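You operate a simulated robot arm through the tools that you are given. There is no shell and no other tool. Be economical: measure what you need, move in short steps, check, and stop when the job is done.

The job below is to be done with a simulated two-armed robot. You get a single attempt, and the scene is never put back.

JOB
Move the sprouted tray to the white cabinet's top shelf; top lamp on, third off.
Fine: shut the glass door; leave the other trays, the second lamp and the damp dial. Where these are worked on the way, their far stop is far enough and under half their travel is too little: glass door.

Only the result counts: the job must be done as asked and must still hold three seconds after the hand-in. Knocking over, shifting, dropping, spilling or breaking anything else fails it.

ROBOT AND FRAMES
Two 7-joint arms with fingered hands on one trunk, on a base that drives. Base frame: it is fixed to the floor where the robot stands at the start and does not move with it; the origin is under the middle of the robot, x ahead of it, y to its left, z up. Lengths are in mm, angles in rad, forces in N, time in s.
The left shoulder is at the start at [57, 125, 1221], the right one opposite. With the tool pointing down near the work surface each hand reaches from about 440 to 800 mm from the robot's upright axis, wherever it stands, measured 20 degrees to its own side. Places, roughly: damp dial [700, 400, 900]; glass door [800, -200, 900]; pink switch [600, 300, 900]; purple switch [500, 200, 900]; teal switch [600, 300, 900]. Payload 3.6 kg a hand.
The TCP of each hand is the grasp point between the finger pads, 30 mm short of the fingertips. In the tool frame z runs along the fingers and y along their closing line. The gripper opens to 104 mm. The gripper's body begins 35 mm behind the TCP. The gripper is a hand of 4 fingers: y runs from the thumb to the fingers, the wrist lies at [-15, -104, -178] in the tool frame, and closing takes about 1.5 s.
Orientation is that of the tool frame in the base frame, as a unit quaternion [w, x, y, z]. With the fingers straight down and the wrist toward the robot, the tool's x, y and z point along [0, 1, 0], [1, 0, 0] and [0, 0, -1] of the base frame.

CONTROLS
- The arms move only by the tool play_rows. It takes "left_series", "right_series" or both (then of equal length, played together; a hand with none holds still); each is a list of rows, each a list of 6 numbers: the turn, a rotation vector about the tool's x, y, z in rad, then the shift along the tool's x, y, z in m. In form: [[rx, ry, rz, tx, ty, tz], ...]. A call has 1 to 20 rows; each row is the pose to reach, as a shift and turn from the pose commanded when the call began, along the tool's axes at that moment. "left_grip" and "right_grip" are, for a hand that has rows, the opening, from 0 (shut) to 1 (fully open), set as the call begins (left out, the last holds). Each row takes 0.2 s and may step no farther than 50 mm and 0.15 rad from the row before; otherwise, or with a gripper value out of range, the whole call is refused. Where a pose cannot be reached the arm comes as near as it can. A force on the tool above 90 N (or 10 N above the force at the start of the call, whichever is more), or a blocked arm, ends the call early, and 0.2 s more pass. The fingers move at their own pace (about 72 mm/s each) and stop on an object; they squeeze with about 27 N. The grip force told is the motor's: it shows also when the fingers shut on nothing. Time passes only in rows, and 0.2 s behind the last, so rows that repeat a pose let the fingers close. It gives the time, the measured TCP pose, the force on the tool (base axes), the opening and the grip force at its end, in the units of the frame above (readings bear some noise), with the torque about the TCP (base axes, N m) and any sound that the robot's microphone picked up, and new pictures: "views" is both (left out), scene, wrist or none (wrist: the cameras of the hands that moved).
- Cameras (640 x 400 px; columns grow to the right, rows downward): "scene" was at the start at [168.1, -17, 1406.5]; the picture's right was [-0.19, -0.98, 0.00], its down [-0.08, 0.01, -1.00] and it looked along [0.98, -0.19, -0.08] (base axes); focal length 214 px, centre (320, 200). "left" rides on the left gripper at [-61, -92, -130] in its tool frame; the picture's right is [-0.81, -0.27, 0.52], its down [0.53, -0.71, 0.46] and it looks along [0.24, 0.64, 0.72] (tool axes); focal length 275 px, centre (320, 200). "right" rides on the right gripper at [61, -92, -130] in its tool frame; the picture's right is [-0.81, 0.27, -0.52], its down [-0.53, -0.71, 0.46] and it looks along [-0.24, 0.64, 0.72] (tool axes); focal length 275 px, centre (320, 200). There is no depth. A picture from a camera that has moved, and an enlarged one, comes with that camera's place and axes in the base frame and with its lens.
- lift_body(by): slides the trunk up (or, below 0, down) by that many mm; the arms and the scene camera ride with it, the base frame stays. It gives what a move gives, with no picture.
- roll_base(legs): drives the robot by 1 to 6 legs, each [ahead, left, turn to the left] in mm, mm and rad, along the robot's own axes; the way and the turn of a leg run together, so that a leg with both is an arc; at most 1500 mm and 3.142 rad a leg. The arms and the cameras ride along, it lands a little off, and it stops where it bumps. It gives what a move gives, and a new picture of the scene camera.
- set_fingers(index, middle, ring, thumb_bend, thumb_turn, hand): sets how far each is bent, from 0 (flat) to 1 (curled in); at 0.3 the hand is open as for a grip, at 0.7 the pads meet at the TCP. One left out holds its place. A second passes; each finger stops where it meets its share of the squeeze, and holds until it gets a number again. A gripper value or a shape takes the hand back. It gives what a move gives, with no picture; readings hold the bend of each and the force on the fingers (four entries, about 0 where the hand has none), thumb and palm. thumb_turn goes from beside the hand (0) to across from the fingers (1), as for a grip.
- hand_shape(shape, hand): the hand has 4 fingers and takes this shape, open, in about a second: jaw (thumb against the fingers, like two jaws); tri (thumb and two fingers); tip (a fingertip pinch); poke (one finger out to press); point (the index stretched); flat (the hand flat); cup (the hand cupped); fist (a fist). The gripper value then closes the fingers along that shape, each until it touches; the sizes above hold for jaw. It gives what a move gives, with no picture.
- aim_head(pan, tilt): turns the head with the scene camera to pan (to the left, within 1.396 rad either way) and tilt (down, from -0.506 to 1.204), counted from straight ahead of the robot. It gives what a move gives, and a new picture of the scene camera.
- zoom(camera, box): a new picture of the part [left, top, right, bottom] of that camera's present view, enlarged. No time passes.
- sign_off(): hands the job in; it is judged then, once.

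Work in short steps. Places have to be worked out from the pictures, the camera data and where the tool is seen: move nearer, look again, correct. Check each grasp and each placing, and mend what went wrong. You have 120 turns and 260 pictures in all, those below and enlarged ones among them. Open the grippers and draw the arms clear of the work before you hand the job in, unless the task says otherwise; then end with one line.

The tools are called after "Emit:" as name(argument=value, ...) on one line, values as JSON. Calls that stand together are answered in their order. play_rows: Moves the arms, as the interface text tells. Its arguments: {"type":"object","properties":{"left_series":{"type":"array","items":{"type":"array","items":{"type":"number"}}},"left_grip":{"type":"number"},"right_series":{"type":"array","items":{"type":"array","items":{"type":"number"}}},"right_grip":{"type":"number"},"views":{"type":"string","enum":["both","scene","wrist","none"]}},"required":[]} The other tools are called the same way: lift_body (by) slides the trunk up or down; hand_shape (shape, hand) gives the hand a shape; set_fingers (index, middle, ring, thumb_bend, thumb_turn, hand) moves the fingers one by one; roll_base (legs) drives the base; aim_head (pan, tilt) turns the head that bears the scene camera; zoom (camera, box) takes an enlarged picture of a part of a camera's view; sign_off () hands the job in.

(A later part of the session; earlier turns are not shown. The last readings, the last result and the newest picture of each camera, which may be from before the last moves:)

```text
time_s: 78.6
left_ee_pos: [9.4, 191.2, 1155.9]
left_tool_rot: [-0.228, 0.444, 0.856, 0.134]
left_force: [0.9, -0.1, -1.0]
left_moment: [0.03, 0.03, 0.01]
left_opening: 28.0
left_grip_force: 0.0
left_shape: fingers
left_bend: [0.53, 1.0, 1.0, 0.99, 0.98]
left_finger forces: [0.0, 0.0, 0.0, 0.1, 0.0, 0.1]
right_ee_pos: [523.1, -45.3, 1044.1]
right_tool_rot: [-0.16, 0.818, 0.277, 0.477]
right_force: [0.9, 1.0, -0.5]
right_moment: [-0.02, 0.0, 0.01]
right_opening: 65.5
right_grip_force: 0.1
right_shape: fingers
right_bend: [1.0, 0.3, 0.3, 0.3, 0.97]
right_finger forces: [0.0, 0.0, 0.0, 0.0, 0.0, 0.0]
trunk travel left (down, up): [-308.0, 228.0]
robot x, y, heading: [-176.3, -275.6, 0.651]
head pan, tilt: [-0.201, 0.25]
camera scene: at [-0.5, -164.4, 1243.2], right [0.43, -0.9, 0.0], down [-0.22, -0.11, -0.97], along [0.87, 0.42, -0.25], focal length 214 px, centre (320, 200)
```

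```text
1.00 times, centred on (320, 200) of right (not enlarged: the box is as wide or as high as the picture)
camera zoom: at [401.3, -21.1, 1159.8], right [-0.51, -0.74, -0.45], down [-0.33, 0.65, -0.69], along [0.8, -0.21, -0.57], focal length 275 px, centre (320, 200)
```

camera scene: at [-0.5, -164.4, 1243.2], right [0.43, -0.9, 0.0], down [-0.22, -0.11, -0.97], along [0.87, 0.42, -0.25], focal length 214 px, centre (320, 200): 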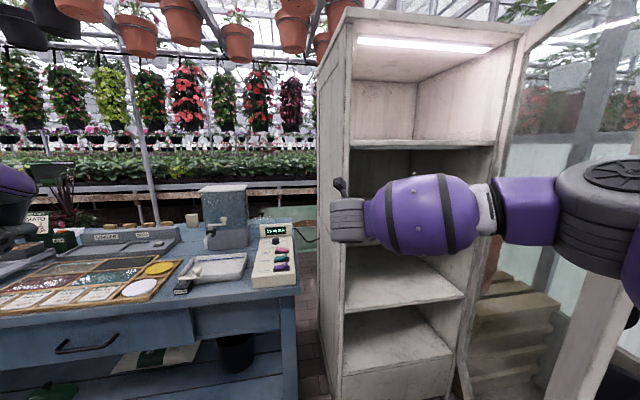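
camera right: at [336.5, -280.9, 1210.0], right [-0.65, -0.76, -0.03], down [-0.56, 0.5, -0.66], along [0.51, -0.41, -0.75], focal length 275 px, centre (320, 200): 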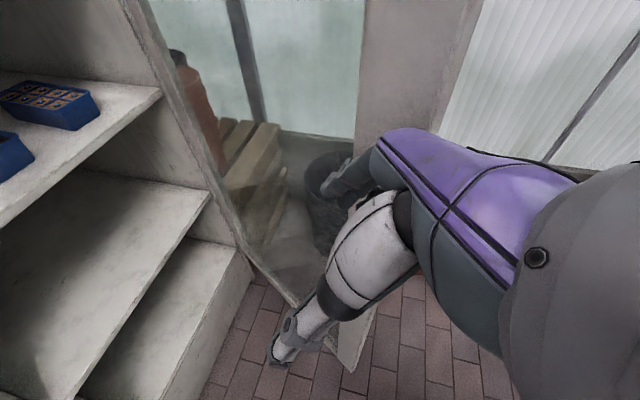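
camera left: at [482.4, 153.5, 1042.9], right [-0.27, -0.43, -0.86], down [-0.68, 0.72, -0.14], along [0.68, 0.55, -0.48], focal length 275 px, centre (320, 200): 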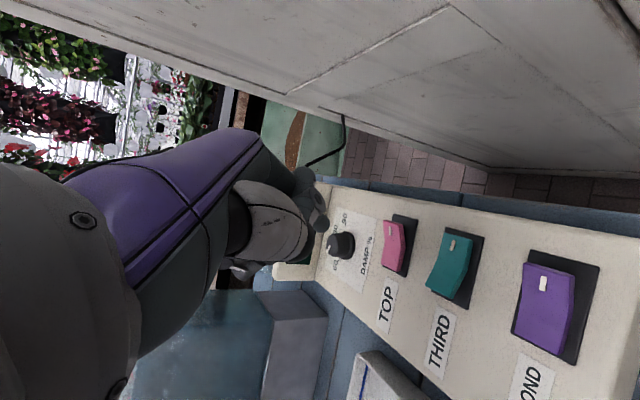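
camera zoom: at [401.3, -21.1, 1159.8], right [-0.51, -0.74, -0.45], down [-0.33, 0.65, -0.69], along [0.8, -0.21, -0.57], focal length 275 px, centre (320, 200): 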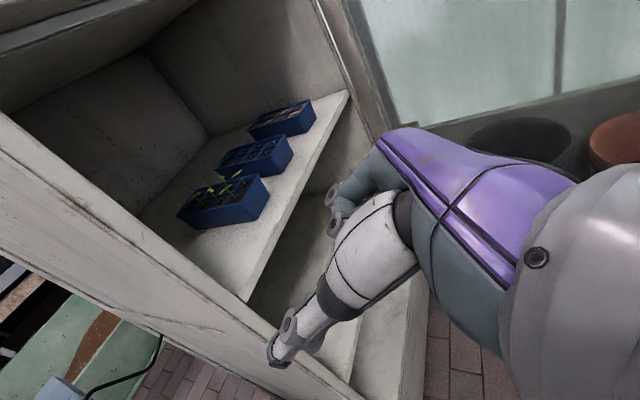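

Staged as planned. Next I drive the hand to just in front of the opening (u≈118, v≈25).

Emit:
roll_base(legs=[[130, -103, 0]])

Emit:
zoom(camera="right", box=[0, 0, 640, 400])

```text
time_s: 80.2
left_ee_pos: [174.6, 182.6, 1156.3]
left_tool_rot: [-0.227, 0.444, 0.857, 0.134]
left_force: [-0.6, 0.6, 0.4]
left_moment: [0.0, 0.03, 0.01]
left_opening: 27.7
left_grip_force: 0.0
left_shape: fingers
left_bend: [0.53, 1.0, 1.0, 0.99, 0.98]
left_finger forces: [0.0, 0.0, 0.1, 0.0, 0.0, 0.0]
right_ee_pos: [688.2, -52.9, 1044.0]
right_tool_rot: [-0.158, 0.819, 0.277, 0.477]
right_force: [0.5, -0.3, 0.0]
right_moment: [0.01, 0.0, -0.01]
right_opening: 65.6
right_grip_force: 0.1
right_shape: fingers
right_bend: [1.0, 0.3, 0.3, 0.3, 0.97]
right_finger forces: [0.0, 0.0, 0.0, 0.1, 0.1, 0.0]
trunk travel left (down, up): [-308.0, 228.0]
robot x, y, heading: [-13.6, -282.2, 0.649]
head pan, tilt: [-0.201, 0.25]
camera scene: at [164.2, -171.6, 1243.2], right [0.43, -0.9, 0.0], down [-0.22, -0.11, -0.97], along [0.87, 0.42, -0.25], focal length 214 px, centre (320, 200)
```

scene: 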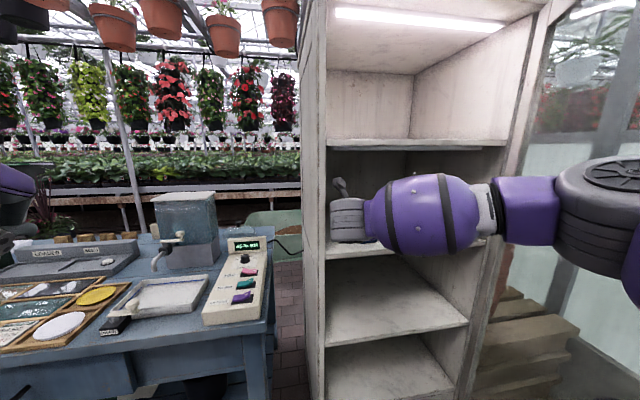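

```text
1.00 times, centred on (320, 200) of right (not enlarged: the box is as wide or as high as the picture)
camera zoom: at [566.1, -28.8, 1160.0], right [-0.51, -0.73, -0.45], down [-0.32, 0.65, -0.69], along [0.8, -0.21, -0.57], focal length 275 px, centre (320, 200)
```

zoom: 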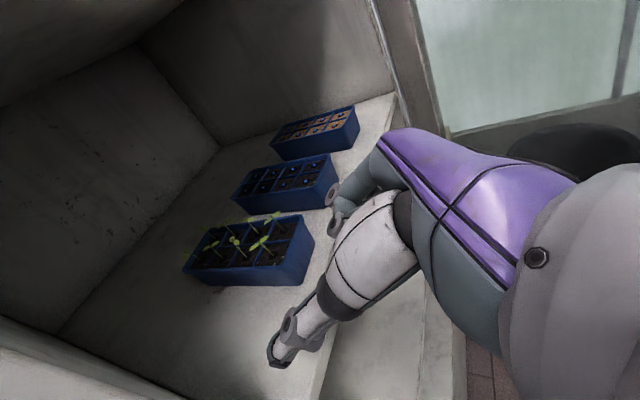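

Hand just outside the opening. Zoom to measure the tray position relative to the hand.

Emit:
zoom(camera="right", box=[160, 180, 380, 370])

```text
2.11 times, centred on (270, 275) of right
camera zoom: at [566.1, -28.8, 1160.0], right [-0.51, -0.73, -0.45], down [-0.32, 0.65, -0.69], along [0.8, -0.21, -0.57], focal length 580 px, centre (425, 42)
```

zoom: 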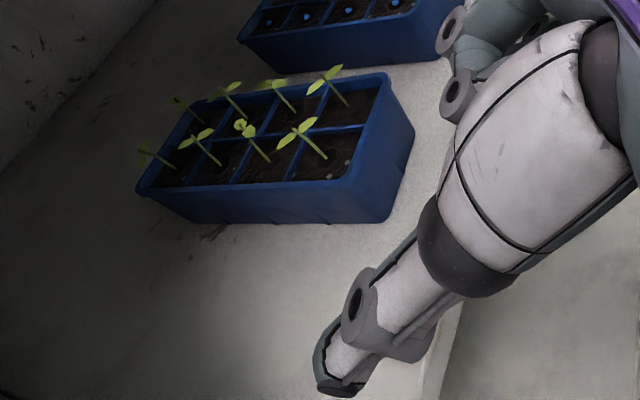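

The tray's axis is heading ≈0.67 (aligned with my hand's 0.65), its front centre at about (797,−40). I raise 15 mm, shift right, and then move in over the tray.

Emit:
lift_body(by=15)

Emit:
roll_base(legs=[[20, -48, 0], [60, -7, 0]])

Emit:
zoom(camera="right", box=[160, 120, 480, 380])

```text
time_s: 80.8
left_ee_pos: [174.5, 183.3, 1171.5]
left_tool_rot: [-0.226, 0.444, 0.857, 0.133]
left_force: [0.5, -0.1, 0.1]
left_moment: [0.0, 0.03, -0.01]
left_opening: 27.8
left_grip_force: 0.0
left_shape: fingers
left_bend: [0.53, 1.0, 1.0, 0.99, 0.98]
left_finger forces: [0.0, 0.0, 0.0, 0.0, 0.0, 0.0]
right_ee_pos: [687.7, -52.9, 1059.4]
right_tool_rot: [-0.16, 0.819, 0.277, 0.477]
right_force: [0.1, -0.7, -0.5]
right_moment: [0.01, 0.0, 0.03]
right_opening: 65.6
right_grip_force: 0.0
right_shape: fingers
right_bend: [1.0, 0.3, 0.3, 0.3, 0.97]
right_finger forces: [0.0, 0.0, 0.0, 0.0, 0.0, 0.0]
trunk travel left (down, up): [-323.0, 213.0]
robot x, y, heading: [-17.0, -284.8, 0.654]
head pan, tilt: [-0.201, 0.25]
```

```text
time_s: 82.5
left_ee_pos: [273.8, 189.1, 1171.6]
left_tool_rot: [-0.226, 0.445, 0.856, 0.132]
left_force: [0.3, 0.4, -0.6]
left_moment: [-0.03, 0.02, 0.02]
left_opening: 28.2
left_grip_force: 0.2
left_shape: fingers
left_bend: [0.53, 1.0, 1.0, 0.99, 0.98]
left_finger forces: [0.0, 0.1, 0.1, 0.0, 0.0, 0.0]
right_ee_pos: [786.3, -47.8, 1059.6]
right_tool_rot: [-0.158, 0.819, 0.275, 0.477]
right_force: [0.1, 0.6, 0.8]
right_moment: [0.05, -0.02, 0.01]
right_opening: 65.6
right_grip_force: 0.2
right_shape: fingers
right_bend: [1.0, 0.3, 0.3, 0.3, 0.97]
right_finger forces: [0.1, 0.0, 0.0, 0.0, 0.0, 0.0]
trunk travel left (down, up): [-323.0, 213.0]
robot x, y, heading: [83.9, -278.2, 0.649]
head pan, tilt: [-0.201, 0.25]
camera scene: at [261.2, -167.9, 1257.5], right [0.43, -0.9, 0.0], down [-0.22, -0.11, -0.97], along [0.87, 0.42, -0.25], focal length 214 px, centre (320, 200)
```

scene: 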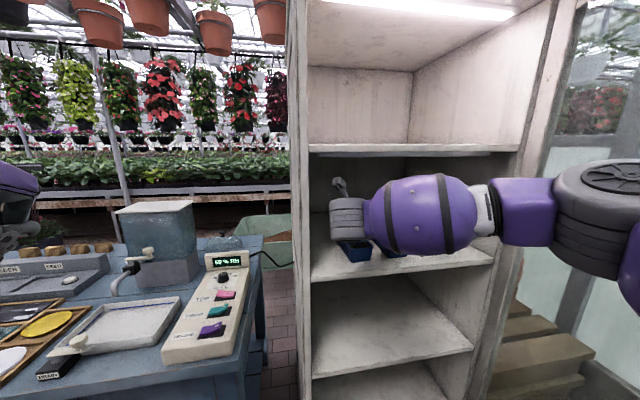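

```text
1.54 times, centred on (320, 250) of right
camera zoom: at [665.7, -23.8, 1174.6], right [-0.51, -0.73, -0.45], down [-0.32, 0.65, -0.69], along [0.8, -0.21, -0.57], focal length 424 px, centre (320, 123)
```

zoom: 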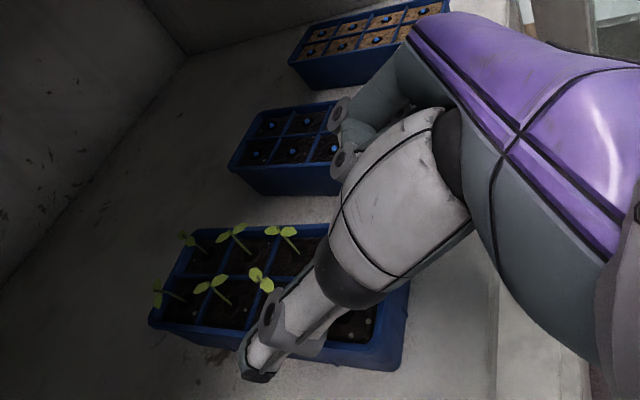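

Alignment checks out (tray axis under the hand, front edge about 55 mm short). I go ahead 52 mm.

Emit:
roll_base(legs=[[52, 0, 0]])

Emit:
zoom(camera="right", box=[160, 120, 480, 380])

```text
time_s: 83.4
left_ee_pos: [315.8, 219.7, 1171.0]
left_tool_rot: [-0.226, 0.445, 0.856, 0.132]
left_force: [0.3, 0.7, -0.6]
left_moment: [-0.03, 0.04, -0.01]
left_opening: 28.1
left_grip_force: 0.1
left_shape: fingers
left_bend: [0.53, 1.0, 1.0, 0.99, 0.98]
left_finger forces: [0.0, 0.0, 0.0, 0.0, 0.0, 0.0]
right_ee_pos: [828.6, -17.1, 1057.5]
right_tool_rot: [-0.159, 0.819, 0.277, 0.476]
right_force: [0.2, -0.5, -0.1]
right_moment: [0.0, -0.01, -0.03]
right_opening: 65.5
right_grip_force: 0.0
right_shape: fingers
right_bend: [1.0, 0.3, 0.3, 0.3, 0.97]
right_finger forces: [0.0, 0.0, 0.0, 0.1, 0.0, 0.0]
trunk travel left (down, up): [-323.0, 213.0]
robot x, y, heading: [124.3, -246.7, 0.645]
head pan, tilt: [-0.201, 0.25]
camera scene: at [302.3, -136.3, 1257.5], right [0.43, -0.9, 0.0], down [-0.22, -0.11, -0.97], along [0.87, 0.42, -0.25], focal length 214 px, centre (320, 200)
```

scene: 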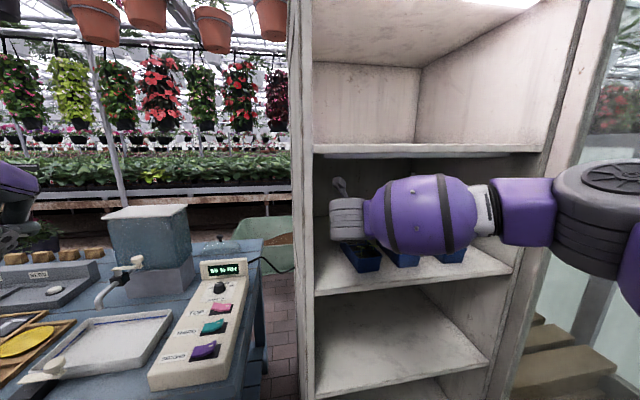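

```text
1.54 times, centred on (320, 250) of right
camera zoom: at [706.8, 7.9, 1174.5], right [-0.51, -0.73, -0.45], down [-0.32, 0.65, -0.69], along [0.8, -0.21, -0.57], focal length 424 px, centre (320, 123)
```

zoom: 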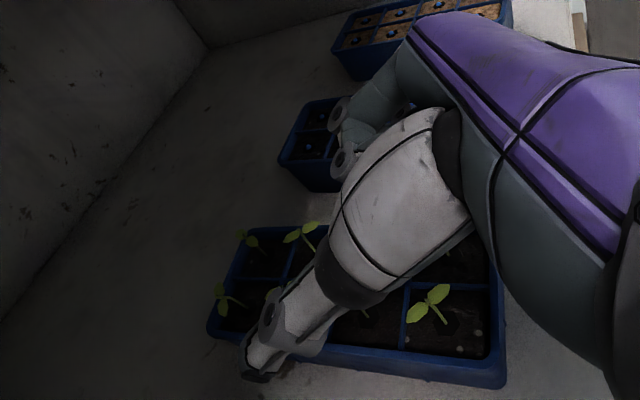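

Lateral offset is about 3 mm; good. I lower the trunk by 58 mm and check.

Emit:
lift_body(by=-58)

Emit:
zoom(camera="right", box=[160, 120, 480, 380])

Emit:
zoom(camera="scene", box=[290, 130, 560, 330])

```text
time_s: 84.4
left_ee_pos: [314.4, 219.1, 1112.1]
left_tool_rot: [-0.226, 0.445, 0.856, 0.133]
left_force: [0.3, 0.1, -0.6]
left_moment: [0.01, 0.0, -0.02]
left_opening: 28.2
left_grip_force: 0.0
left_shape: fingers
left_bend: [0.53, 1.0, 1.0, 0.99, 0.98]
left_finger forces: [0.0, 0.1, 0.1, 0.1, 0.0, 0.0]
right_ee_pos: [828.2, -17.4, 1001.7]
right_tool_rot: [-0.159, 0.819, 0.277, 0.478]
right_force: [0.2, 0.0, -0.3]
right_moment: [0.0, -0.02, -0.03]
right_opening: 65.7
right_grip_force: 0.1
right_shape: fingers
right_bend: [1.0, 0.3, 0.3, 0.3, 0.97]
right_finger forces: [0.1, 0.0, 0.0, 0.0, 0.0, 0.0]
trunk travel left (down, up): [-265.0, 271.0]
robot x, y, heading: [125.9, -244.2, 0.65]
head pan, tilt: [-0.201, 0.25]
```

```text
1.54 times, centred on (320, 250) of right
camera zoom: at [705.5, 6.9, 1117.5], right [-0.51, -0.73, -0.45], down [-0.32, 0.65, -0.69], along [0.8, -0.21, -0.57], focal length 424 px, centre (320, 123)
```

zoom: 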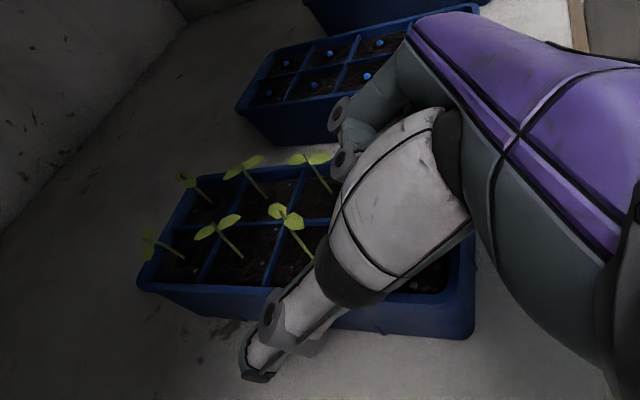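

```text
2.00 times, centred on (425, 230) of scene
camera zoom: at [311.5, -129.4, 1201.3], right [0.43, -0.9, 0.0], down [-0.22, -0.11, -0.97], along [0.87, 0.42, -0.25], focal length 429 px, centre (110, 140)
```

zoom: 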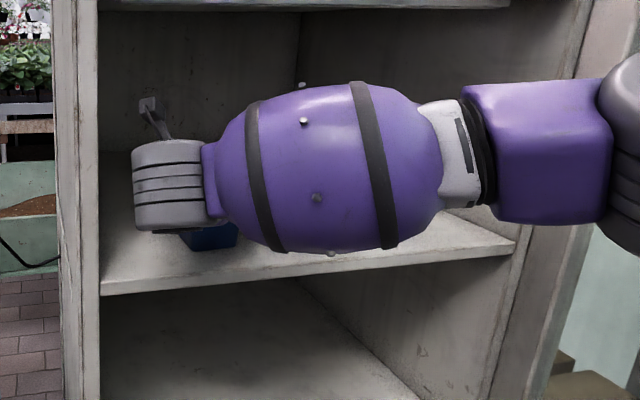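

Thumb is left of the tray; the other fingers run between the two trays. I narrow the fingers slightly toward my tray before lowering the rest.

Emit:
set_fingers(hand="right", middle=0.35, ring=0.35)

Emit:
lift_body(by=-16)

Emit:
zoom(camera="right", box=[160, 120, 480, 380])

```text
time_s: 85.4
left_ee_pos: [312.6, 219.8, 1113.8]
left_tool_rot: [-0.226, 0.444, 0.857, 0.133]
left_force: [-0.3, 0.4, -0.6]
left_moment: [0.02, 0.02, 0.0]
left_opening: 27.9
left_grip_force: 0.0
left_shape: fingers
left_bend: [0.53, 1.0, 1.0, 0.99, 0.98]
left_finger forces: [0.1, 0.0, 0.0, 0.0, 0.1, 0.0]
right_ee_pos: [828.4, -16.9, 1000.9]
right_tool_rot: [-0.158, 0.819, 0.278, 0.477]
right_force: [0.2, 0.8, 0.2]
right_moment: [0.0, 0.0, -0.03]
right_opening: 65.6
right_grip_force: 0.1
right_shape: fingers
right_bend: [1.0, 0.35, 0.35, 0.3, 0.97]
right_finger forces: [0.0, 0.1, 0.0, 0.0, 0.1, 0.1]
trunk travel left (down, up): [-265.0, 271.0]
robot x, y, heading: [125.5, -247.0, 0.649]
head pan, tilt: [-0.201, 0.25]
```

```text
time_s: 86.0
left_ee_pos: [314.7, 219.6, 1096.7]
left_tool_rot: [-0.226, 0.445, 0.857, 0.133]
left_force: [0.5, 0.5, 0.1]
left_moment: [0.0, 0.02, 0.01]
left_opening: 27.6
left_grip_force: 0.0
left_shape: fingers
left_bend: [0.53, 1.0, 1.0, 0.99, 0.98]
left_finger forces: [0.0, 0.0, 0.1, 0.0, 0.0, 0.1]
right_ee_pos: [827.7, -17.7, 985.9]
right_tool_rot: [-0.159, 0.819, 0.276, 0.477]
right_force: [1.0, 0.5, 0.1]
right_moment: [-0.01, 0.02, 0.01]
right_opening: 65.3
right_grip_force: 0.1
right_shape: fingers
right_bend: [1.0, 0.35, 0.35, 0.3, 0.97]
right_finger forces: [0.0, 0.0, 0.0, 0.0, 0.0, 0.1]
trunk travel left (down, up): [-249.0, 287.0]
robot x, y, heading: [126.4, -244.9, 0.645]
head pan, tilt: [-0.201, 0.25]
```

```text
1.54 times, centred on (320, 250) of right
camera zoom: at [705.6, 6.9, 1101.3], right [-0.51, -0.73, -0.45], down [-0.32, 0.65, -0.69], along [0.8, -0.21, -0.57], focal length 424 px, centre (320, 123)
```

zoom: 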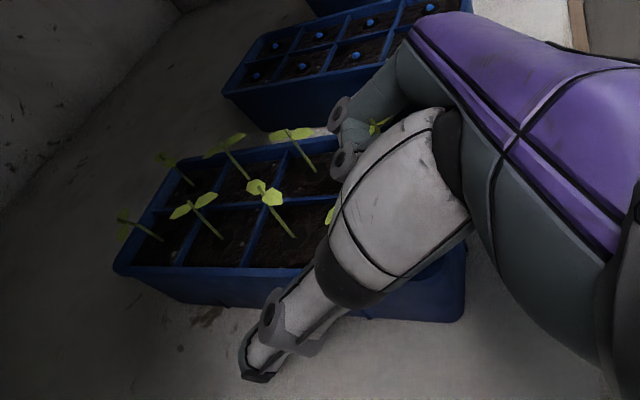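

No contact yet at z=986. I close middle, ring and thumb on the tray.

Emit:
set_fingers(hand="right", middle=0.75, ring=0.75, thumb_bend=0.75)

Emit:
zoom(camera="right", box=[160, 120, 480, 380])

```text
time_s: 87.0
left_ee_pos: [314.5, 220.5, 1098.8]
left_tool_rot: [-0.226, 0.444, 0.857, 0.133]
left_force: [-0.4, 0.4, -0.5]
left_moment: [-0.02, 0.02, -0.01]
left_opening: 27.8
left_grip_force: 0.0
left_shape: fingers
left_bend: [0.53, 1.0, 1.0, 0.99, 0.98]
left_finger forces: [0.0, 0.0, 0.0, 0.0, 0.0, 0.1]
right_ee_pos: [828.2, -17.3, 985.3]
right_tool_rot: [-0.159, 0.818, 0.277, 0.478]
right_force: [2.6, 0.3, 8.6]
right_moment: [-0.28, -0.21, 0.19]
right_opening: 56.9
right_grip_force: 28.8
right_shape: fingers
right_bend: [1.0, 0.49, 0.46, 0.55, 0.97]
right_finger forces: [0.0, 11.0, 18.3, 0.0, 29.1, 0.0]
trunk travel left (down, up): [-249.0, 287.0]
robot x, y, heading: [120.7, -247.6, 0.647]
head pan, tilt: [-0.201, 0.25]
```

```text
1.54 times, centred on (320, 250) of right
camera zoom: at [705.2, 7.0, 1102.3], right [-0.51, -0.73, -0.45], down [-0.32, 0.65, -0.69], along [0.8, -0.21, -0.57], focal length 424 px, centre (320, 123)
```

zoom: 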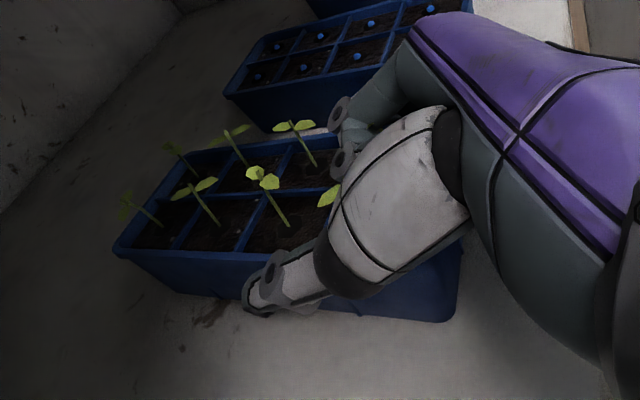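

Firm grip (thumb 29 N against 11+18 N). I lift 30 mm and check.

Emit:
lift_body(by=30)

Emit:
zoom(camera="right", box=[160, 120, 480, 380])

```text
time_s: 87.8
left_ee_pos: [315.8, 220.7, 1126.5]
left_tool_rot: [-0.227, 0.444, 0.857, 0.132]
left_force: [-0.2, 0.8, -0.9]
left_moment: [-0.01, 0.0, 0.0]
left_opening: 28.0
left_grip_force: 0.0
left_shape: fingers
left_bend: [0.53, 1.0, 1.0, 0.99, 0.98]
left_finger forces: [0.1, 0.0, 0.0, 0.1, 0.0, 0.0]
right_ee_pos: [827.4, -15.9, 1013.0]
right_tool_rot: [-0.158, 0.82, 0.276, 0.476]
right_force: [-0.5, 0.0, -1.3]
right_moment: [-0.07, 0.08, -0.02]
right_opening: 56.9
right_grip_force: 28.3
right_shape: fingers
right_bend: [1.0, 0.49, 0.47, 0.55, 0.97]
right_finger forces: [0.0, 10.7, 17.6, 0.1, 27.0, 0.0]
trunk travel left (down, up): [-279.0, 257.0]
robot x, y, heading: [124.7, -247.3, 0.642]
head pan, tilt: [-0.201, 0.25]
```

```text
1.54 times, centred on (320, 250) of right
camera zoom: at [706.5, 7.4, 1130.0], right [-0.51, -0.73, -0.45], down [-0.33, 0.65, -0.69], along [0.8, -0.21, -0.57], focal length 424 px, centre (320, 123)
```

zoom: 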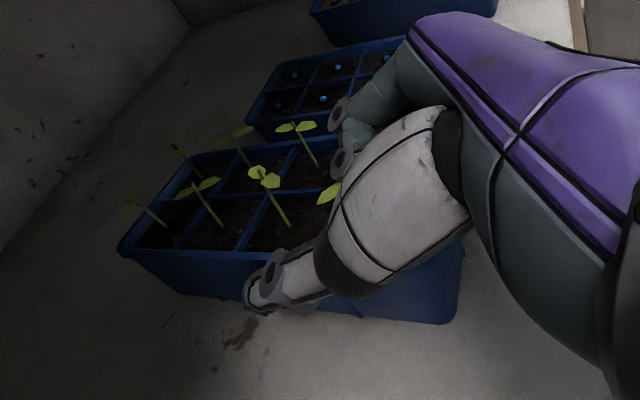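

Tray is securely lifted and level. I back out, leaning left to keep the elbow clear of the door edge.

Emit:
roll_base(legs=[[-60, 0, 0], [-90, 55, 0], [-150, 20, 0]])

Emit:
zoom(camera="right", box=[0, 0, 640, 400])

```text
time_s: 90.5
left_ee_pos: [26.7, 97.9, 1127.0]
left_tool_rot: [-0.226, 0.442, 0.858, 0.132]
left_force: [-1.2, -0.4, 0.3]
left_moment: [0.0, -0.04, -0.01]
left_opening: 28.0
left_grip_force: 0.0
left_shape: fingers
left_bend: [0.53, 1.0, 1.0, 0.99, 0.98]
left_finger forces: [0.1, 0.0, 0.0, 0.0, 0.1, 0.0]
right_ee_pos: [541.7, -136.7, 1015.4]
right_tool_rot: [-0.16, 0.818, 0.279, 0.477]
right_force: [0.3, 0.3, -1.3]
right_moment: [-0.05, 0.08, -0.03]
right_opening: 56.9
right_grip_force: 27.8
right_shape: fingers
right_bend: [1.0, 0.49, 0.47, 0.55, 0.97]
right_finger forces: [0.0, 10.7, 17.6, 0.1, 26.9, 0.1]
trunk travel left (down, up): [-279.0, 257.0]
robot x, y, heading: [-163.7, -367.4, 0.653]
head pan, tilt: [-0.201, 0.25]
camera scene: at [22.7, -252.8, 1215.2], right [0.44, -0.9, 0.0], down [-0.22, -0.11, -0.97], along [0.87, 0.42, -0.25], focal length 214 px, centre (320, 200)
```

scene: 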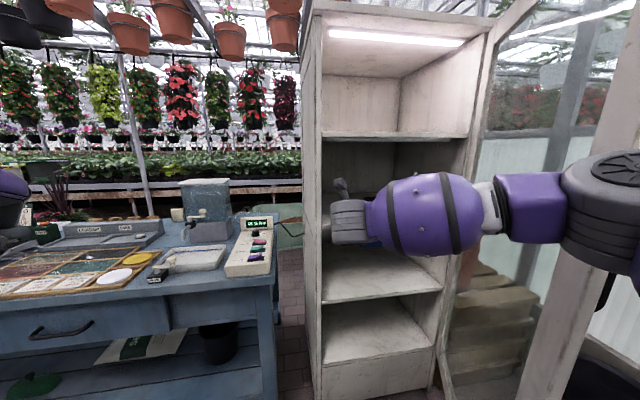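

```text
1.00 times, centred on (320, 200) of right (not enlarged: the box is as wide or as high as the picture)
camera zoom: at [419.0, -112.7, 1131.5], right [-0.51, -0.74, -0.45], down [-0.33, 0.65, -0.69], along [0.8, -0.2, -0.57], focal length 275 px, centre (320, 200)
```

zoom: 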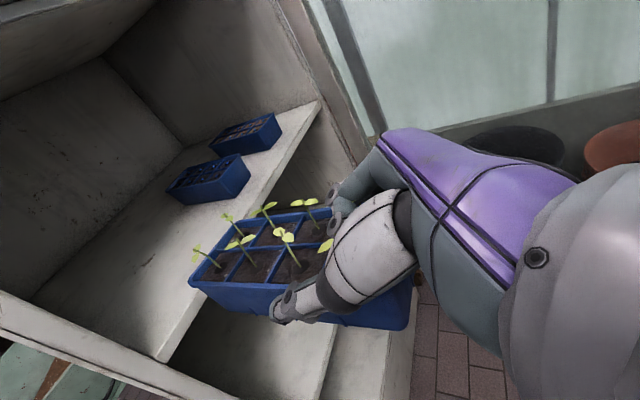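

Tray is out of the shelf. The trunk can give 257 mm up; I need about 325 mm, so I try raising the arm itself by 75 mm first, in small steps.

Emit:
play_rows(right_series=[[0, 0, 0, 0.0174, 0, -0.0099], [0, 0, 0, 0.0348, 0, -0.0198], [0, 0, 0, 0.0521, 0, -0.0297], [0, 0, 0, 0.0652, 0, -0.0371]], views="wrist")

```text
time_s: 91.5
left_ee_pos: [29.0, 98.8, 1126.9]
left_tool_rot: [-0.226, 0.443, 0.857, 0.132]
left_force: [-0.3, -0.2, 0.9]
left_moment: [0.0, 0.02, 0.01]
left_opening: 28.0
left_grip_force: 0.1
left_shape: fingers
left_bend: [0.53, 1.0, 1.0, 0.99, 0.98]
left_finger forces: [0.1, 0.1, 0.1, 0.0, 0.1, 0.0]
right_ee_pos: [541.6, -134.3, 1089.7]
right_tool_rot: [-0.161, 0.818, 0.279, 0.476]
right_force: [-0.5, -0.5, -2.7]
right_moment: [-0.04, 0.06, -0.02]
right_opening: 57.1
right_grip_force: 28.1
right_shape: fingers
right_bend: [1.0, 0.49, 0.47, 0.55, 0.97]
right_finger forces: [0.1, 10.7, 17.5, 0.0, 26.9, 0.1]
trunk travel left (down, up): [-279.0, 257.0]
robot x, y, heading: [-162.3, -369.3, 0.656]
head pan, tilt: [-0.201, 0.25]
camera right: at [420.1, -111.3, 1205.8], right [-0.51, -0.74, -0.45], down [-0.33, 0.65, -0.69], along [0.8, -0.2, -0.57], focal length 275 px, centre (320, 200)
```

right: 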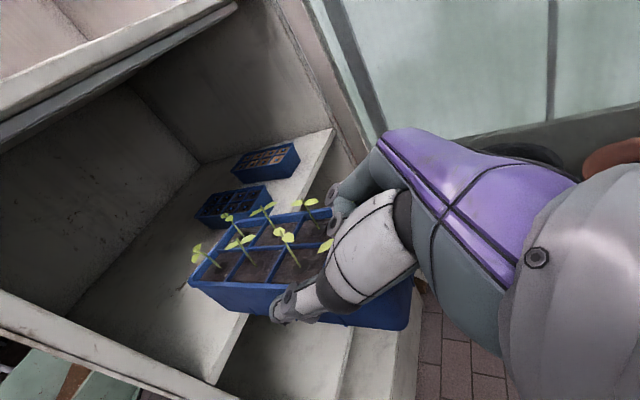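

The arm rose 75 mm cleanly. Now the trunk goes up 252 mm and I look at the top shelf.

Emit:
lift_body(by=252)

Emit:
aim_head(pan=-0.2, tilt=0.35)

Emit:
zoom(camera="right", box=[0, 0, 640, 400])

```text
time_s: 94.1
left_ee_pos: [28.0, 98.9, 1378.5]
left_tool_rot: [-0.228, 0.443, 0.857, 0.131]
left_force: [0.9, 0.5, 0.0]
left_moment: [-0.01, 0.04, -0.04]
left_opening: 27.9
left_grip_force: 0.2
left_shape: fingers
left_bend: [0.53, 1.0, 1.0, 0.99, 0.98]
left_finger forces: [0.0, 0.1, 0.0, 0.0, 0.0, 0.0]
right_ee_pos: [451.6, -204.4, 1560.3]
right_tool_rot: [-0.204, 0.726, 0.246, 0.608]
right_force: [0.6, 0.7, -2.4]
right_moment: [-0.06, 0.05, -0.03]
right_opening: 57.1
right_grip_force: 27.5
right_shape: fingers
right_bend: [1.0, 0.49, 0.47, 0.55, 0.97]
right_finger forces: [0.1, 10.7, 17.3, 0.0, 26.7, 0.0]
trunk travel left (down, up): [-531.0, 5.0]
robot x, y, heading: [-164.4, -366.8, 0.654]
head pan, tilt: [-0.201, 0.25]
```

```text
time_s: 94.8
left_ee_pos: [28.0, 97.8, 1380.3]
left_tool_rot: [-0.227, 0.444, 0.857, 0.133]
left_force: [0.6, -0.5, -0.1]
left_moment: [0.0, 0.01, 0.0]
left_opening: 28.0
left_grip_force: 0.0
left_shape: fingers
left_bend: [0.53, 1.0, 1.0, 0.99, 0.98]
left_finger forces: [0.1, 0.0, 0.0, 0.1, 0.0, 0.0]
right_ee_pos: [450.8, -203.6, 1561.5]
right_tool_rot: [-0.204, 0.725, 0.246, 0.61]
right_force: [-0.1, -0.5, -1.1]
right_moment: [-0.08, 0.08, 0.0]
right_opening: 56.9
right_grip_force: 27.7
right_shape: fingers
right_bend: [1.0, 0.49, 0.47, 0.55, 0.97]
right_finger forces: [0.1, 10.7, 17.3, 0.1, 26.7, 0.0]
trunk travel left (down, up): [-531.0, 5.0]
robot x, y, heading: [-161.6, -366.4, 0.649]
head pan, tilt: [-0.201, 0.351]
camera scene: at [-68.0, -322.2, 1471.5], right [0.44, -0.9, 0.0], down [-0.31, -0.15, -0.94], along [0.84, 0.41, -0.34], focal length 214 px, centre (320, 200)
```

scene: 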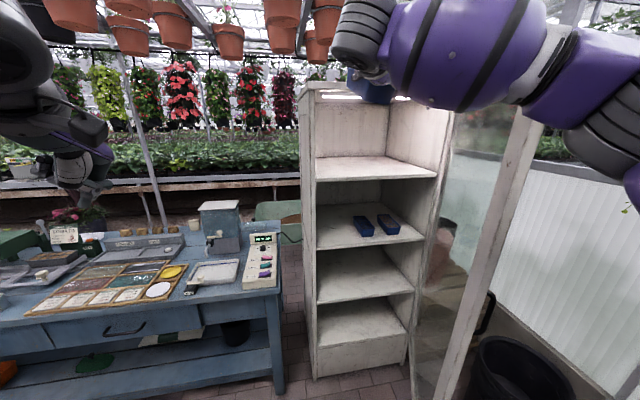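

```text
1.00 times, centred on (320, 200) of right (not enlarged: the box is as wide or as high as the picture)
camera zoom: at [302.2, -202.0, 1643.1], right [-0.35, -0.61, -0.71], down [-0.15, 0.78, -0.61], along [0.93, -0.11, -0.36], focal length 275 px, centre (320, 200)
```

zoom: 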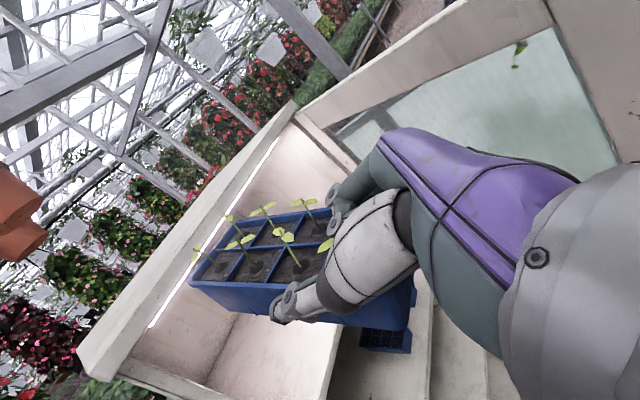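

The trunk leans back as it rises, so the right arm couldn't hold and swung up to z=1561 (tray still firmly held). I bring it down 219 mm and restore the 30° pitch in steps.

Emit:
play_rows(right_series=[[0, -0.0486, 0, -0.0308, 0, 0.0054], [0, -0.097, 0, -0.0616, 0, 0.0108], [0, -0.146, 0, -0.0924, 0, 0.0162], [0, -0.194, 0, -0.1233, 0, 0.0215], [0, -0.243, 0, -0.1541, 0, 0.027], [0, -0.291, 0, -0.1849, 0, 0.0323], [0, -0.34, 0, -0.2157, 0, 0.0377]], views="both")

```text
time_s: 96.4
left_ee_pos: [28.1, 98.5, 1378.8]
left_tool_rot: [-0.227, 0.443, 0.857, 0.132]
left_force: [-0.6, 0.6, -0.4]
left_moment: [0.0, -0.01, 0.01]
left_opening: 28.0
left_grip_force: 0.1
left_shape: fingers
left_bend: [0.53, 1.0, 1.0, 0.99, 0.98]
left_finger forces: [0.0, 0.1, 0.0, 0.1, 0.0, 0.0]
right_ee_pos: [455.0, -203.9, 1340.9]
right_tool_rot: [-0.16, 0.818, 0.277, 0.478]
right_force: [-0.3, 0.0, -2.0]
right_moment: [-0.06, 0.06, 0.0]
right_opening: 56.9
right_grip_force: 26.6
right_shape: fingers
right_bend: [1.0, 0.49, 0.47, 0.56, 0.97]
right_finger forces: [0.0, 10.5, 16.8, 0.2, 26.2, 0.1]
trunk travel left (down, up): [-531.0, 5.0]
robot x, y, heading: [-158.8, -367.5, 0.649]
head pan, tilt: [-0.201, 0.351]
camera scene: at [-67.4, -322.0, 1471.4], right [0.44, -0.9, 0.0], down [-0.31, -0.15, -0.94], along [0.84, 0.41, -0.34], focal length 214 px, centre (320, 200)
camera right: at [332.4, -180.1, 1458.2], right [-0.51, -0.73, -0.45], down [-0.32, 0.65, -0.69], along [0.8, -0.2, -0.57], focal length 275 px, centre (320, 200)
```

scene: 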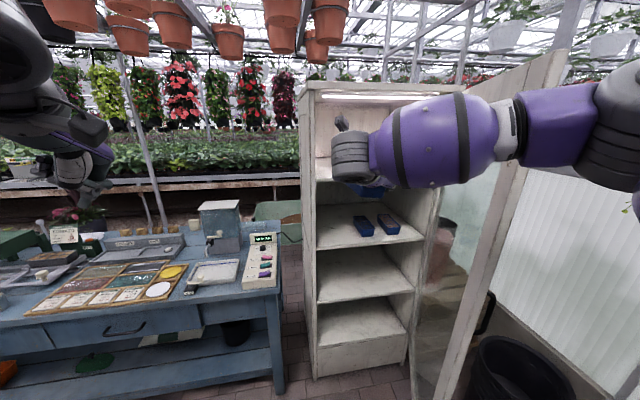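
right: 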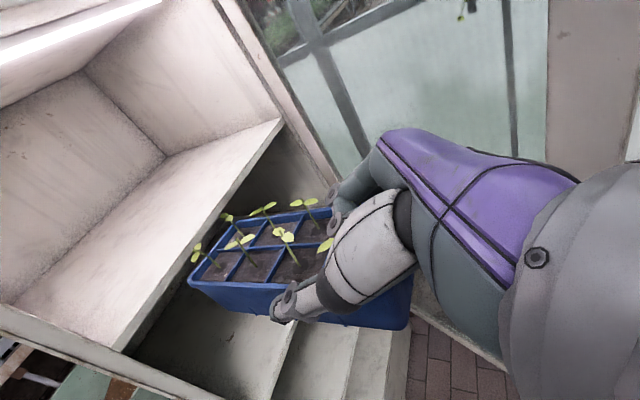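

Pose restored (z=1341, pitch 30°). The top shelf measures z≈1270–1280, so I raise the arm 22 mm more for clearance, then start driving in.

Emit:
play_rows(right_series=[[0, 0, 0, 0.0096, 0, -0.0055], [0, 0, 0, 0.0191, 0, -0.0109]], views="none")

Emit:
roll_base(legs=[[170, 0, 0]])

Emit:
zoom(camera="right", box=[0, 0, 640, 400])

```text
time_s: 97.0
left_ee_pos: [27.7, 98.2, 1378.7]
left_tool_rot: [-0.226, 0.443, 0.857, 0.132]
left_force: [-0.2, 0.3, -0.2]
left_moment: [0.01, 0.01, 0.04]
left_opening: 28.1
left_grip_force: 0.1
left_shape: fingers
left_bend: [0.53, 1.0, 1.0, 0.99, 0.98]
left_finger forces: [0.0, 0.1, 0.1, 0.1, 0.1, 0.1]
right_ee_pos: [454.2, -205.4, 1363.4]
right_tool_rot: [-0.16, 0.818, 0.277, 0.478]
right_force: [0.0, -0.4, -1.3]
right_moment: [-0.05, 0.05, -0.01]
right_opening: 56.6
right_grip_force: 26.9
right_shape: fingers
right_bend: [1.0, 0.49, 0.47, 0.56, 0.97]
right_finger forces: [0.0, 10.6, 16.6, 0.0, 26.3, 0.0]
trunk travel left (down, up): [-531.0, 5.0]
robot x, y, heading: [-155.4, -369.8, 0.651]
head pan, tilt: [-0.201, 0.351]
```

```text
time_s: 98.4
left_ee_pos: [160.2, 197.2, 1379.7]
left_tool_rot: [-0.226, 0.445, 0.856, 0.133]
left_force: [-0.2, 0.5, -0.4]
left_moment: [0.02, 0.05, -0.01]
left_opening: 28.1
left_grip_force: 0.1
left_shape: fingers
left_bend: [0.53, 1.0, 1.0, 0.99, 0.98]
left_finger forces: [0.1, 0.1, 0.0, 0.1, 0.0, 0.0]
right_ee_pos: [584.3, -110.2, 1366.4]
right_tool_rot: [-0.159, 0.819, 0.275, 0.478]
right_force: [0.0, 0.5, -2.6]
right_moment: [-0.04, 0.06, 0.02]
right_opening: 56.6
right_grip_force: 26.6
right_shape: fingers
right_bend: [1.0, 0.49, 0.47, 0.56, 0.97]
right_finger forces: [0.0, 10.6, 16.8, 0.1, 26.3, 0.0]
trunk travel left (down, up): [-531.0, 5.0]
robot x, y, heading: [-29.4, -267.8, 0.646]
head pan, tilt: [-0.201, 0.351]
camera scene: at [62.2, -224.0, 1471.7], right [0.43, -0.9, 0.0], down [-0.31, -0.15, -0.94], along [0.85, 0.41, -0.34], focal length 214 px, centre (320, 200)
```

scene: 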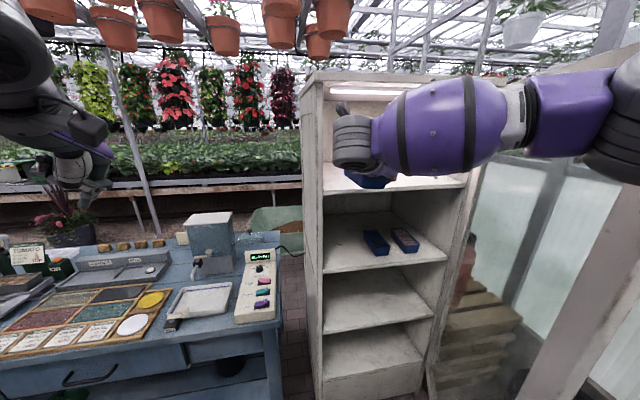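

```text
1.00 times, centred on (320, 200) of right (not enlarged: the box is as wide or as high as the picture)
camera zoom: at [462.9, -86.1, 1481.7], right [-0.51, -0.73, -0.45], down [-0.32, 0.65, -0.69], along [0.8, -0.21, -0.57], focal length 275 px, centre (320, 200)
```

zoom: 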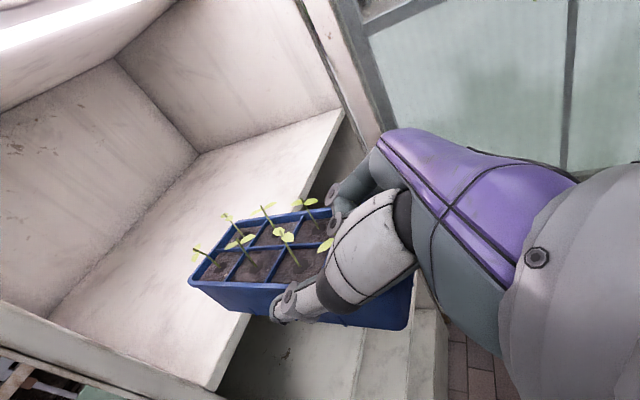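

Clear so far. Continue: ahead 130, right 50.

Emit:
roll_base(legs=[[130, -48, 0]])

Emit:
zoom(camera="right", box=[0, 0, 640, 400])

```text
time_s: 99.8
left_ee_pos: [292.4, 238.1, 1380.2]
left_tool_rot: [-0.226, 0.445, 0.856, 0.133]
left_force: [0.3, -0.2, -0.2]
left_moment: [0.01, 0.0, 0.01]
left_opening: 28.0
left_grip_force: 0.1
left_shape: fingers
left_bend: [0.53, 1.0, 1.0, 0.99, 0.98]
left_finger forces: [0.1, 0.0, 0.0, 0.0, 0.0, 0.0]
right_ee_pos: [717.2, -67.9, 1366.1]
right_tool_rot: [-0.159, 0.818, 0.276, 0.479]
right_force: [-0.3, -0.3, -2.2]
right_moment: [-0.04, 0.07, 0.0]
right_opening: 56.5
right_grip_force: 26.6
right_shape: fingers
right_bend: [1.0, 0.49, 0.47, 0.56, 0.97]
right_finger forces: [0.1, 10.5, 16.7, 0.0, 26.2, 0.0]
trunk travel left (down, up): [-531.0, 5.0]
robot x, y, heading: [102.0, -229.2, 0.647]
head pan, tilt: [-0.201, 0.351]
camera scene: at [194.7, -183.0, 1471.7], right [0.43, -0.9, 0.0], down [-0.31, -0.15, -0.94], along [0.85, 0.41, -0.34], focal length 214 px, centre (320, 200)
```

scene: 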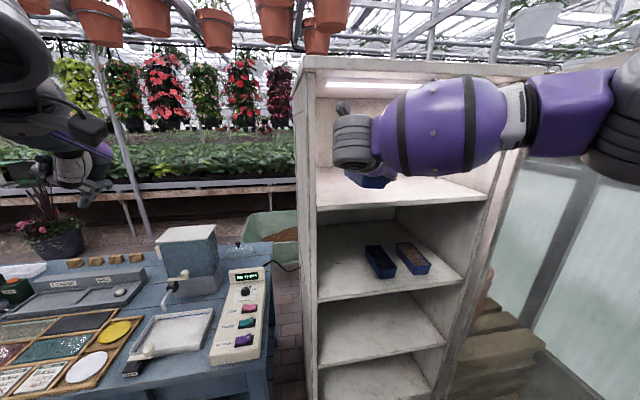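

```text
1.00 times, centred on (320, 200) of right (not enlarged: the box is as wide or as high as the picture)
camera zoom: at [595.1, -44.6, 1482.1], right [-0.51, -0.73, -0.45], down [-0.32, 0.65, -0.69], along [0.8, -0.21, -0.57], focal length 275 px, centre (320, 200)
```

zoom: 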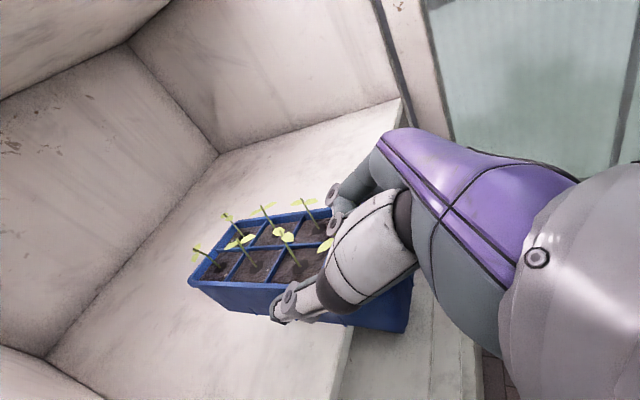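

Tray is halfway over the top shelf. Continue 125 ahead, 20 right.

Emit:
roll_base(legs=[[125, -20, 0]])

Emit:
zoom(camera="right", box=[0, 0, 640, 400])

```text
time_s: 101.0
left_ee_pos: [402.1, 298.1, 1380.0]
left_tool_rot: [-0.225, 0.444, 0.857, 0.134]
left_force: [0.1, 0.6, 0.5]
left_moment: [-0.05, 0.04, 0.0]
left_opening: 27.7
left_grip_force: 0.1
left_shape: fingers
left_bend: [0.53, 1.0, 1.0, 0.99, 0.98]
left_finger forces: [0.1, 0.0, 0.1, 0.0, 0.0, 0.0]
right_ee_pos: [828.1, -7.9, 1366.1]
right_tool_rot: [-0.159, 0.818, 0.275, 0.479]
right_force: [0.2, 0.5, -2.4]
right_moment: [-0.07, 0.07, 0.03]
right_opening: 56.9
right_grip_force: 26.9
right_shape: fingers
right_bend: [1.0, 0.49, 0.47, 0.56, 0.97]
right_finger forces: [0.0, 10.7, 16.7, 0.1, 26.1, 0.0]
trunk travel left (down, up): [-531.0, 5.0]
robot x, y, heading: [215.7, -167.6, 0.642]
head pan, tilt: [-0.201, 0.351]
camera scene: at [306.4, -123.1, 1471.7], right [0.43, -0.9, 0.0], down [-0.31, -0.15, -0.94], along [0.85, 0.41, -0.34], focal length 214 px, centre (320, 200)
```

scene: 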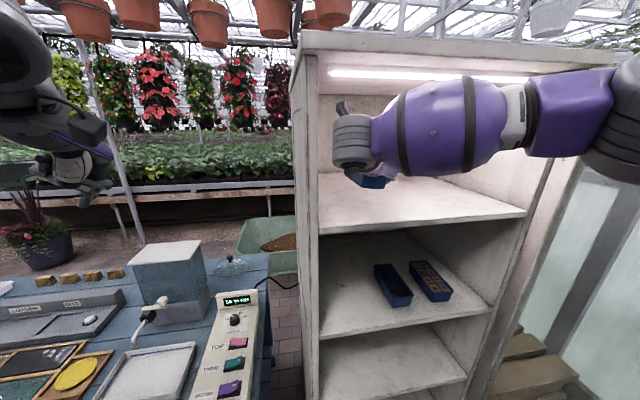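

```text
1.00 times, centred on (320, 200) of right (not enlarged: the box is as wide or as high as the picture)
camera zoom: at [706.5, 15.6, 1482.2], right [-0.51, -0.73, -0.45], down [-0.32, 0.65, -0.69], along [0.8, -0.21, -0.57], focal length 275 px, centre (320, 200)
```

zoom: 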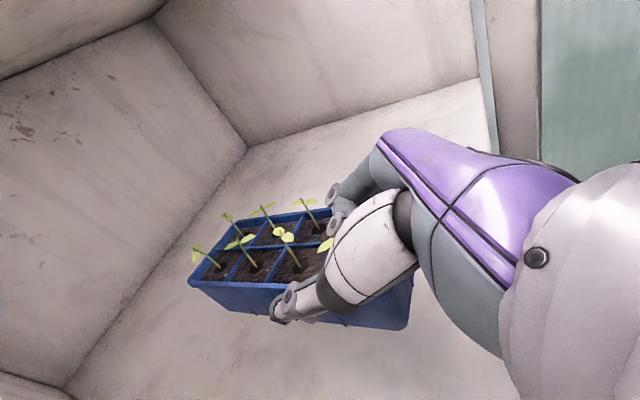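

The tray is over the top shelf. I lower it 36 mm, then further in small steps watching the force.

Emit:
play_rows(right_series=[[0, 0, 0, -0.0087, 0, 0.005], [0, 0, 0, -0.0174, 0, 0.0099], [0, 0, 0, -0.0261, 0, 0.0149], [0, 0, 0, -0.0313, 0, 0.0178]], views="wrist")

```text
time_s: 102.0
left_ee_pos: [403.7, 297.5, 1379.3]
left_tool_rot: [-0.225, 0.445, 0.857, 0.133]
left_force: [0.1, 0.0, 0.3]
left_moment: [0.0, 0.0, -0.01]
left_opening: 28.0
left_grip_force: 0.0
left_shape: fingers
left_bend: [0.53, 1.0, 1.0, 0.99, 0.98]
left_finger forces: [0.0, 0.1, 0.1, 0.0, 0.0, 0.0]
right_ee_pos: [829.9, -6.3, 1330.5]
right_tool_rot: [-0.159, 0.818, 0.276, 0.479]
right_force: [-0.3, 0.3, -1.0]
right_moment: [-0.07, 0.05, 0.03]
right_opening: 56.7
right_grip_force: 27.1
right_shape: fingers
right_bend: [1.0, 0.49, 0.47, 0.56, 0.97]
right_finger forces: [0.0, 10.6, 16.6, 0.0, 26.2, 0.0]
trunk travel left (down, up): [-531.0, 5.0]
robot x, y, heading: [215.2, -170.0, 0.647]
head pan, tilt: [-0.201, 0.351]
camera right: at [707.1, 16.6, 1446.9], right [-0.51, -0.73, -0.45], down [-0.32, 0.65, -0.69], along [0.8, -0.21, -0.57], focal length 275 px, centre (320, 200)
```

right: 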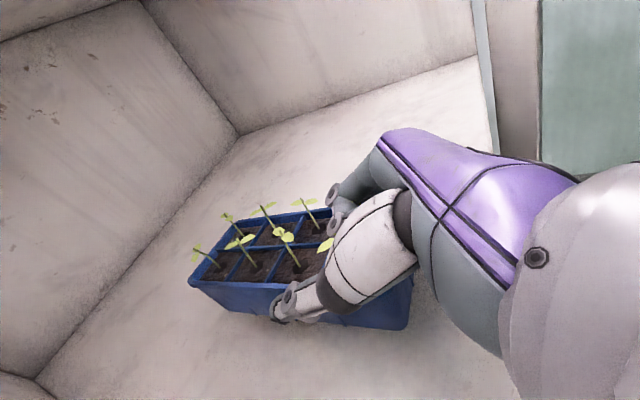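

No contact yet; I lower in 3 mm rows.

Emit:
play_rows(right_series=[[0, 0, 0, -0.0026, 0, 0.0015], [0, 0, 0, -0.0052, 0, 0.003], [0, 0, 0, -0.0078, 0, 0.0045]], views="none")

```text
time_s: 102.8
left_ee_pos: [403.6, 298.9, 1379.5]
left_tool_rot: [-0.225, 0.445, 0.857, 0.134]
left_force: [0.1, -0.2, 0.3]
left_moment: [0.0, 0.03, 0.0]
left_opening: 28.0
left_grip_force: 0.1
left_shape: fingers
left_bend: [0.53, 1.0, 1.0, 0.99, 0.98]
left_finger forces: [0.0, 0.0, 0.0, 0.1, 0.0, 0.0]
right_ee_pos: [828.9, -6.8, 1322.0]
right_tool_rot: [-0.16, 0.818, 0.276, 0.479]
right_force: [0.0, -0.3, -2.5]
right_moment: [-0.09, 0.05, 0.03]
right_opening: 56.8
right_grip_force: 26.8
right_shape: fingers
right_bend: [1.0, 0.49, 0.47, 0.56, 0.97]
right_finger forces: [0.0, 10.5, 16.6, 0.0, 26.2, 0.0]
trunk travel left (down, up): [-531.0, 5.0]
robot x, y, heading: [215.4, -170.4, 0.652]
head pan, tilt: [-0.201, 0.351]
```

Still hanging free; a further 9 mm.

Emit:
play_rows(right_series=[[0, 0, 0, -0.0026, 0, 0.0015], [0, 0, 0, -0.0052, 0, 0.003], [0, 0, 0, -0.0078, 0, 0.0045]], views="wrist")

```text
time_s: 103.6
left_ee_pos: [404.2, 298.6, 1379.6]
left_tool_rot: [-0.226, 0.444, 0.857, 0.133]
left_force: [0.3, 0.4, 0.1]
left_moment: [-0.02, -0.01, 0.01]
left_opening: 27.9
left_grip_force: 0.1
left_shape: fingers
left_bend: [0.53, 1.0, 1.0, 0.99, 0.98]
left_finger forces: [0.0, 0.0, 0.1, 0.0, 0.1, 0.0]
right_ee_pos: [830.6, -9.1, 1312.1]
right_tool_rot: [-0.16, 0.818, 0.275, 0.479]
right_force: [-1.1, 0.4, -2.1]
right_moment: [-0.02, 0.07, -0.02]
right_opening: 56.7
right_grip_force: 26.9
right_shape: fingers
right_bend: [1.0, 0.49, 0.47, 0.56, 0.97]
right_finger forces: [0.0, 10.6, 16.7, 0.0, 26.2, 0.0]
trunk travel left (down, up): [-531.0, 5.0]
robot x, y, heading: [218.5, -167.0, 0.653]
head pan, tilt: [-0.201, 0.351]
camera right: at [708.4, 15.9, 1428.4], right [-0.51, -0.73, -0.45], down [-0.32, 0.65, -0.69], along [0.8, -0.21, -0.57], focal length 275 px, centre (320, 200)
```

right: 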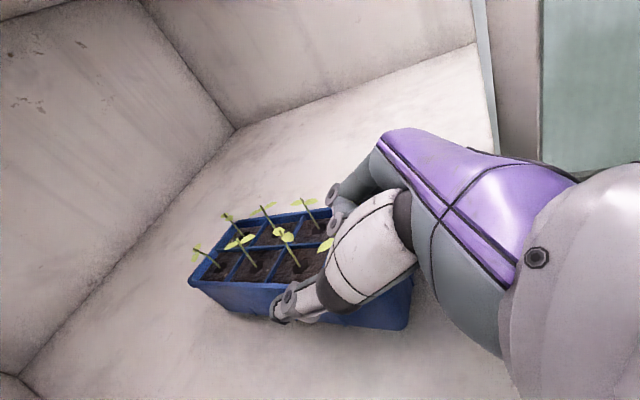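

Continue down in 2.5 mm rows.

Emit:
play_rows(right_series=[[0, 0, 0, -0.0022, 0, 0.0012], [0, 0, 0, -0.0043, 0, 0.0025], [0, 0, 0, -0.0065, 0, 0.0037]], views="none")

```text
time_s: 104.4
left_ee_pos: [401.5, 297.6, 1380.1]
left_tool_rot: [-0.226, 0.445, 0.856, 0.134]
left_force: [0.5, -0.2, 0.2]
left_moment: [-0.01, -0.02, 0.01]
left_opening: 28.0
left_grip_force: 0.1
left_shape: fingers
left_bend: [0.53, 1.0, 1.0, 0.99, 0.98]
left_finger forces: [0.0, 0.0, 0.0, 0.0, 0.0, 0.0]
right_ee_pos: [830.0, -8.2, 1306.9]
right_tool_rot: [-0.16, 0.817, 0.275, 0.481]
right_force: [-0.3, 0.4, 6.0]
right_moment: [-0.22, -0.09, 0.04]
right_opening: 57.1
right_grip_force: 27.4
right_shape: fingers
right_bend: [1.0, 0.49, 0.47, 0.56, 0.97]
right_finger forces: [0.0, 10.8, 16.4, 0.0, 27.4, 0.1]
trunk travel left (down, up): [-531.0, 5.0]
robot x, y, heading: [216.1, -170.8, 0.652]
head pan, tilt: [-0.201, 0.351]
```

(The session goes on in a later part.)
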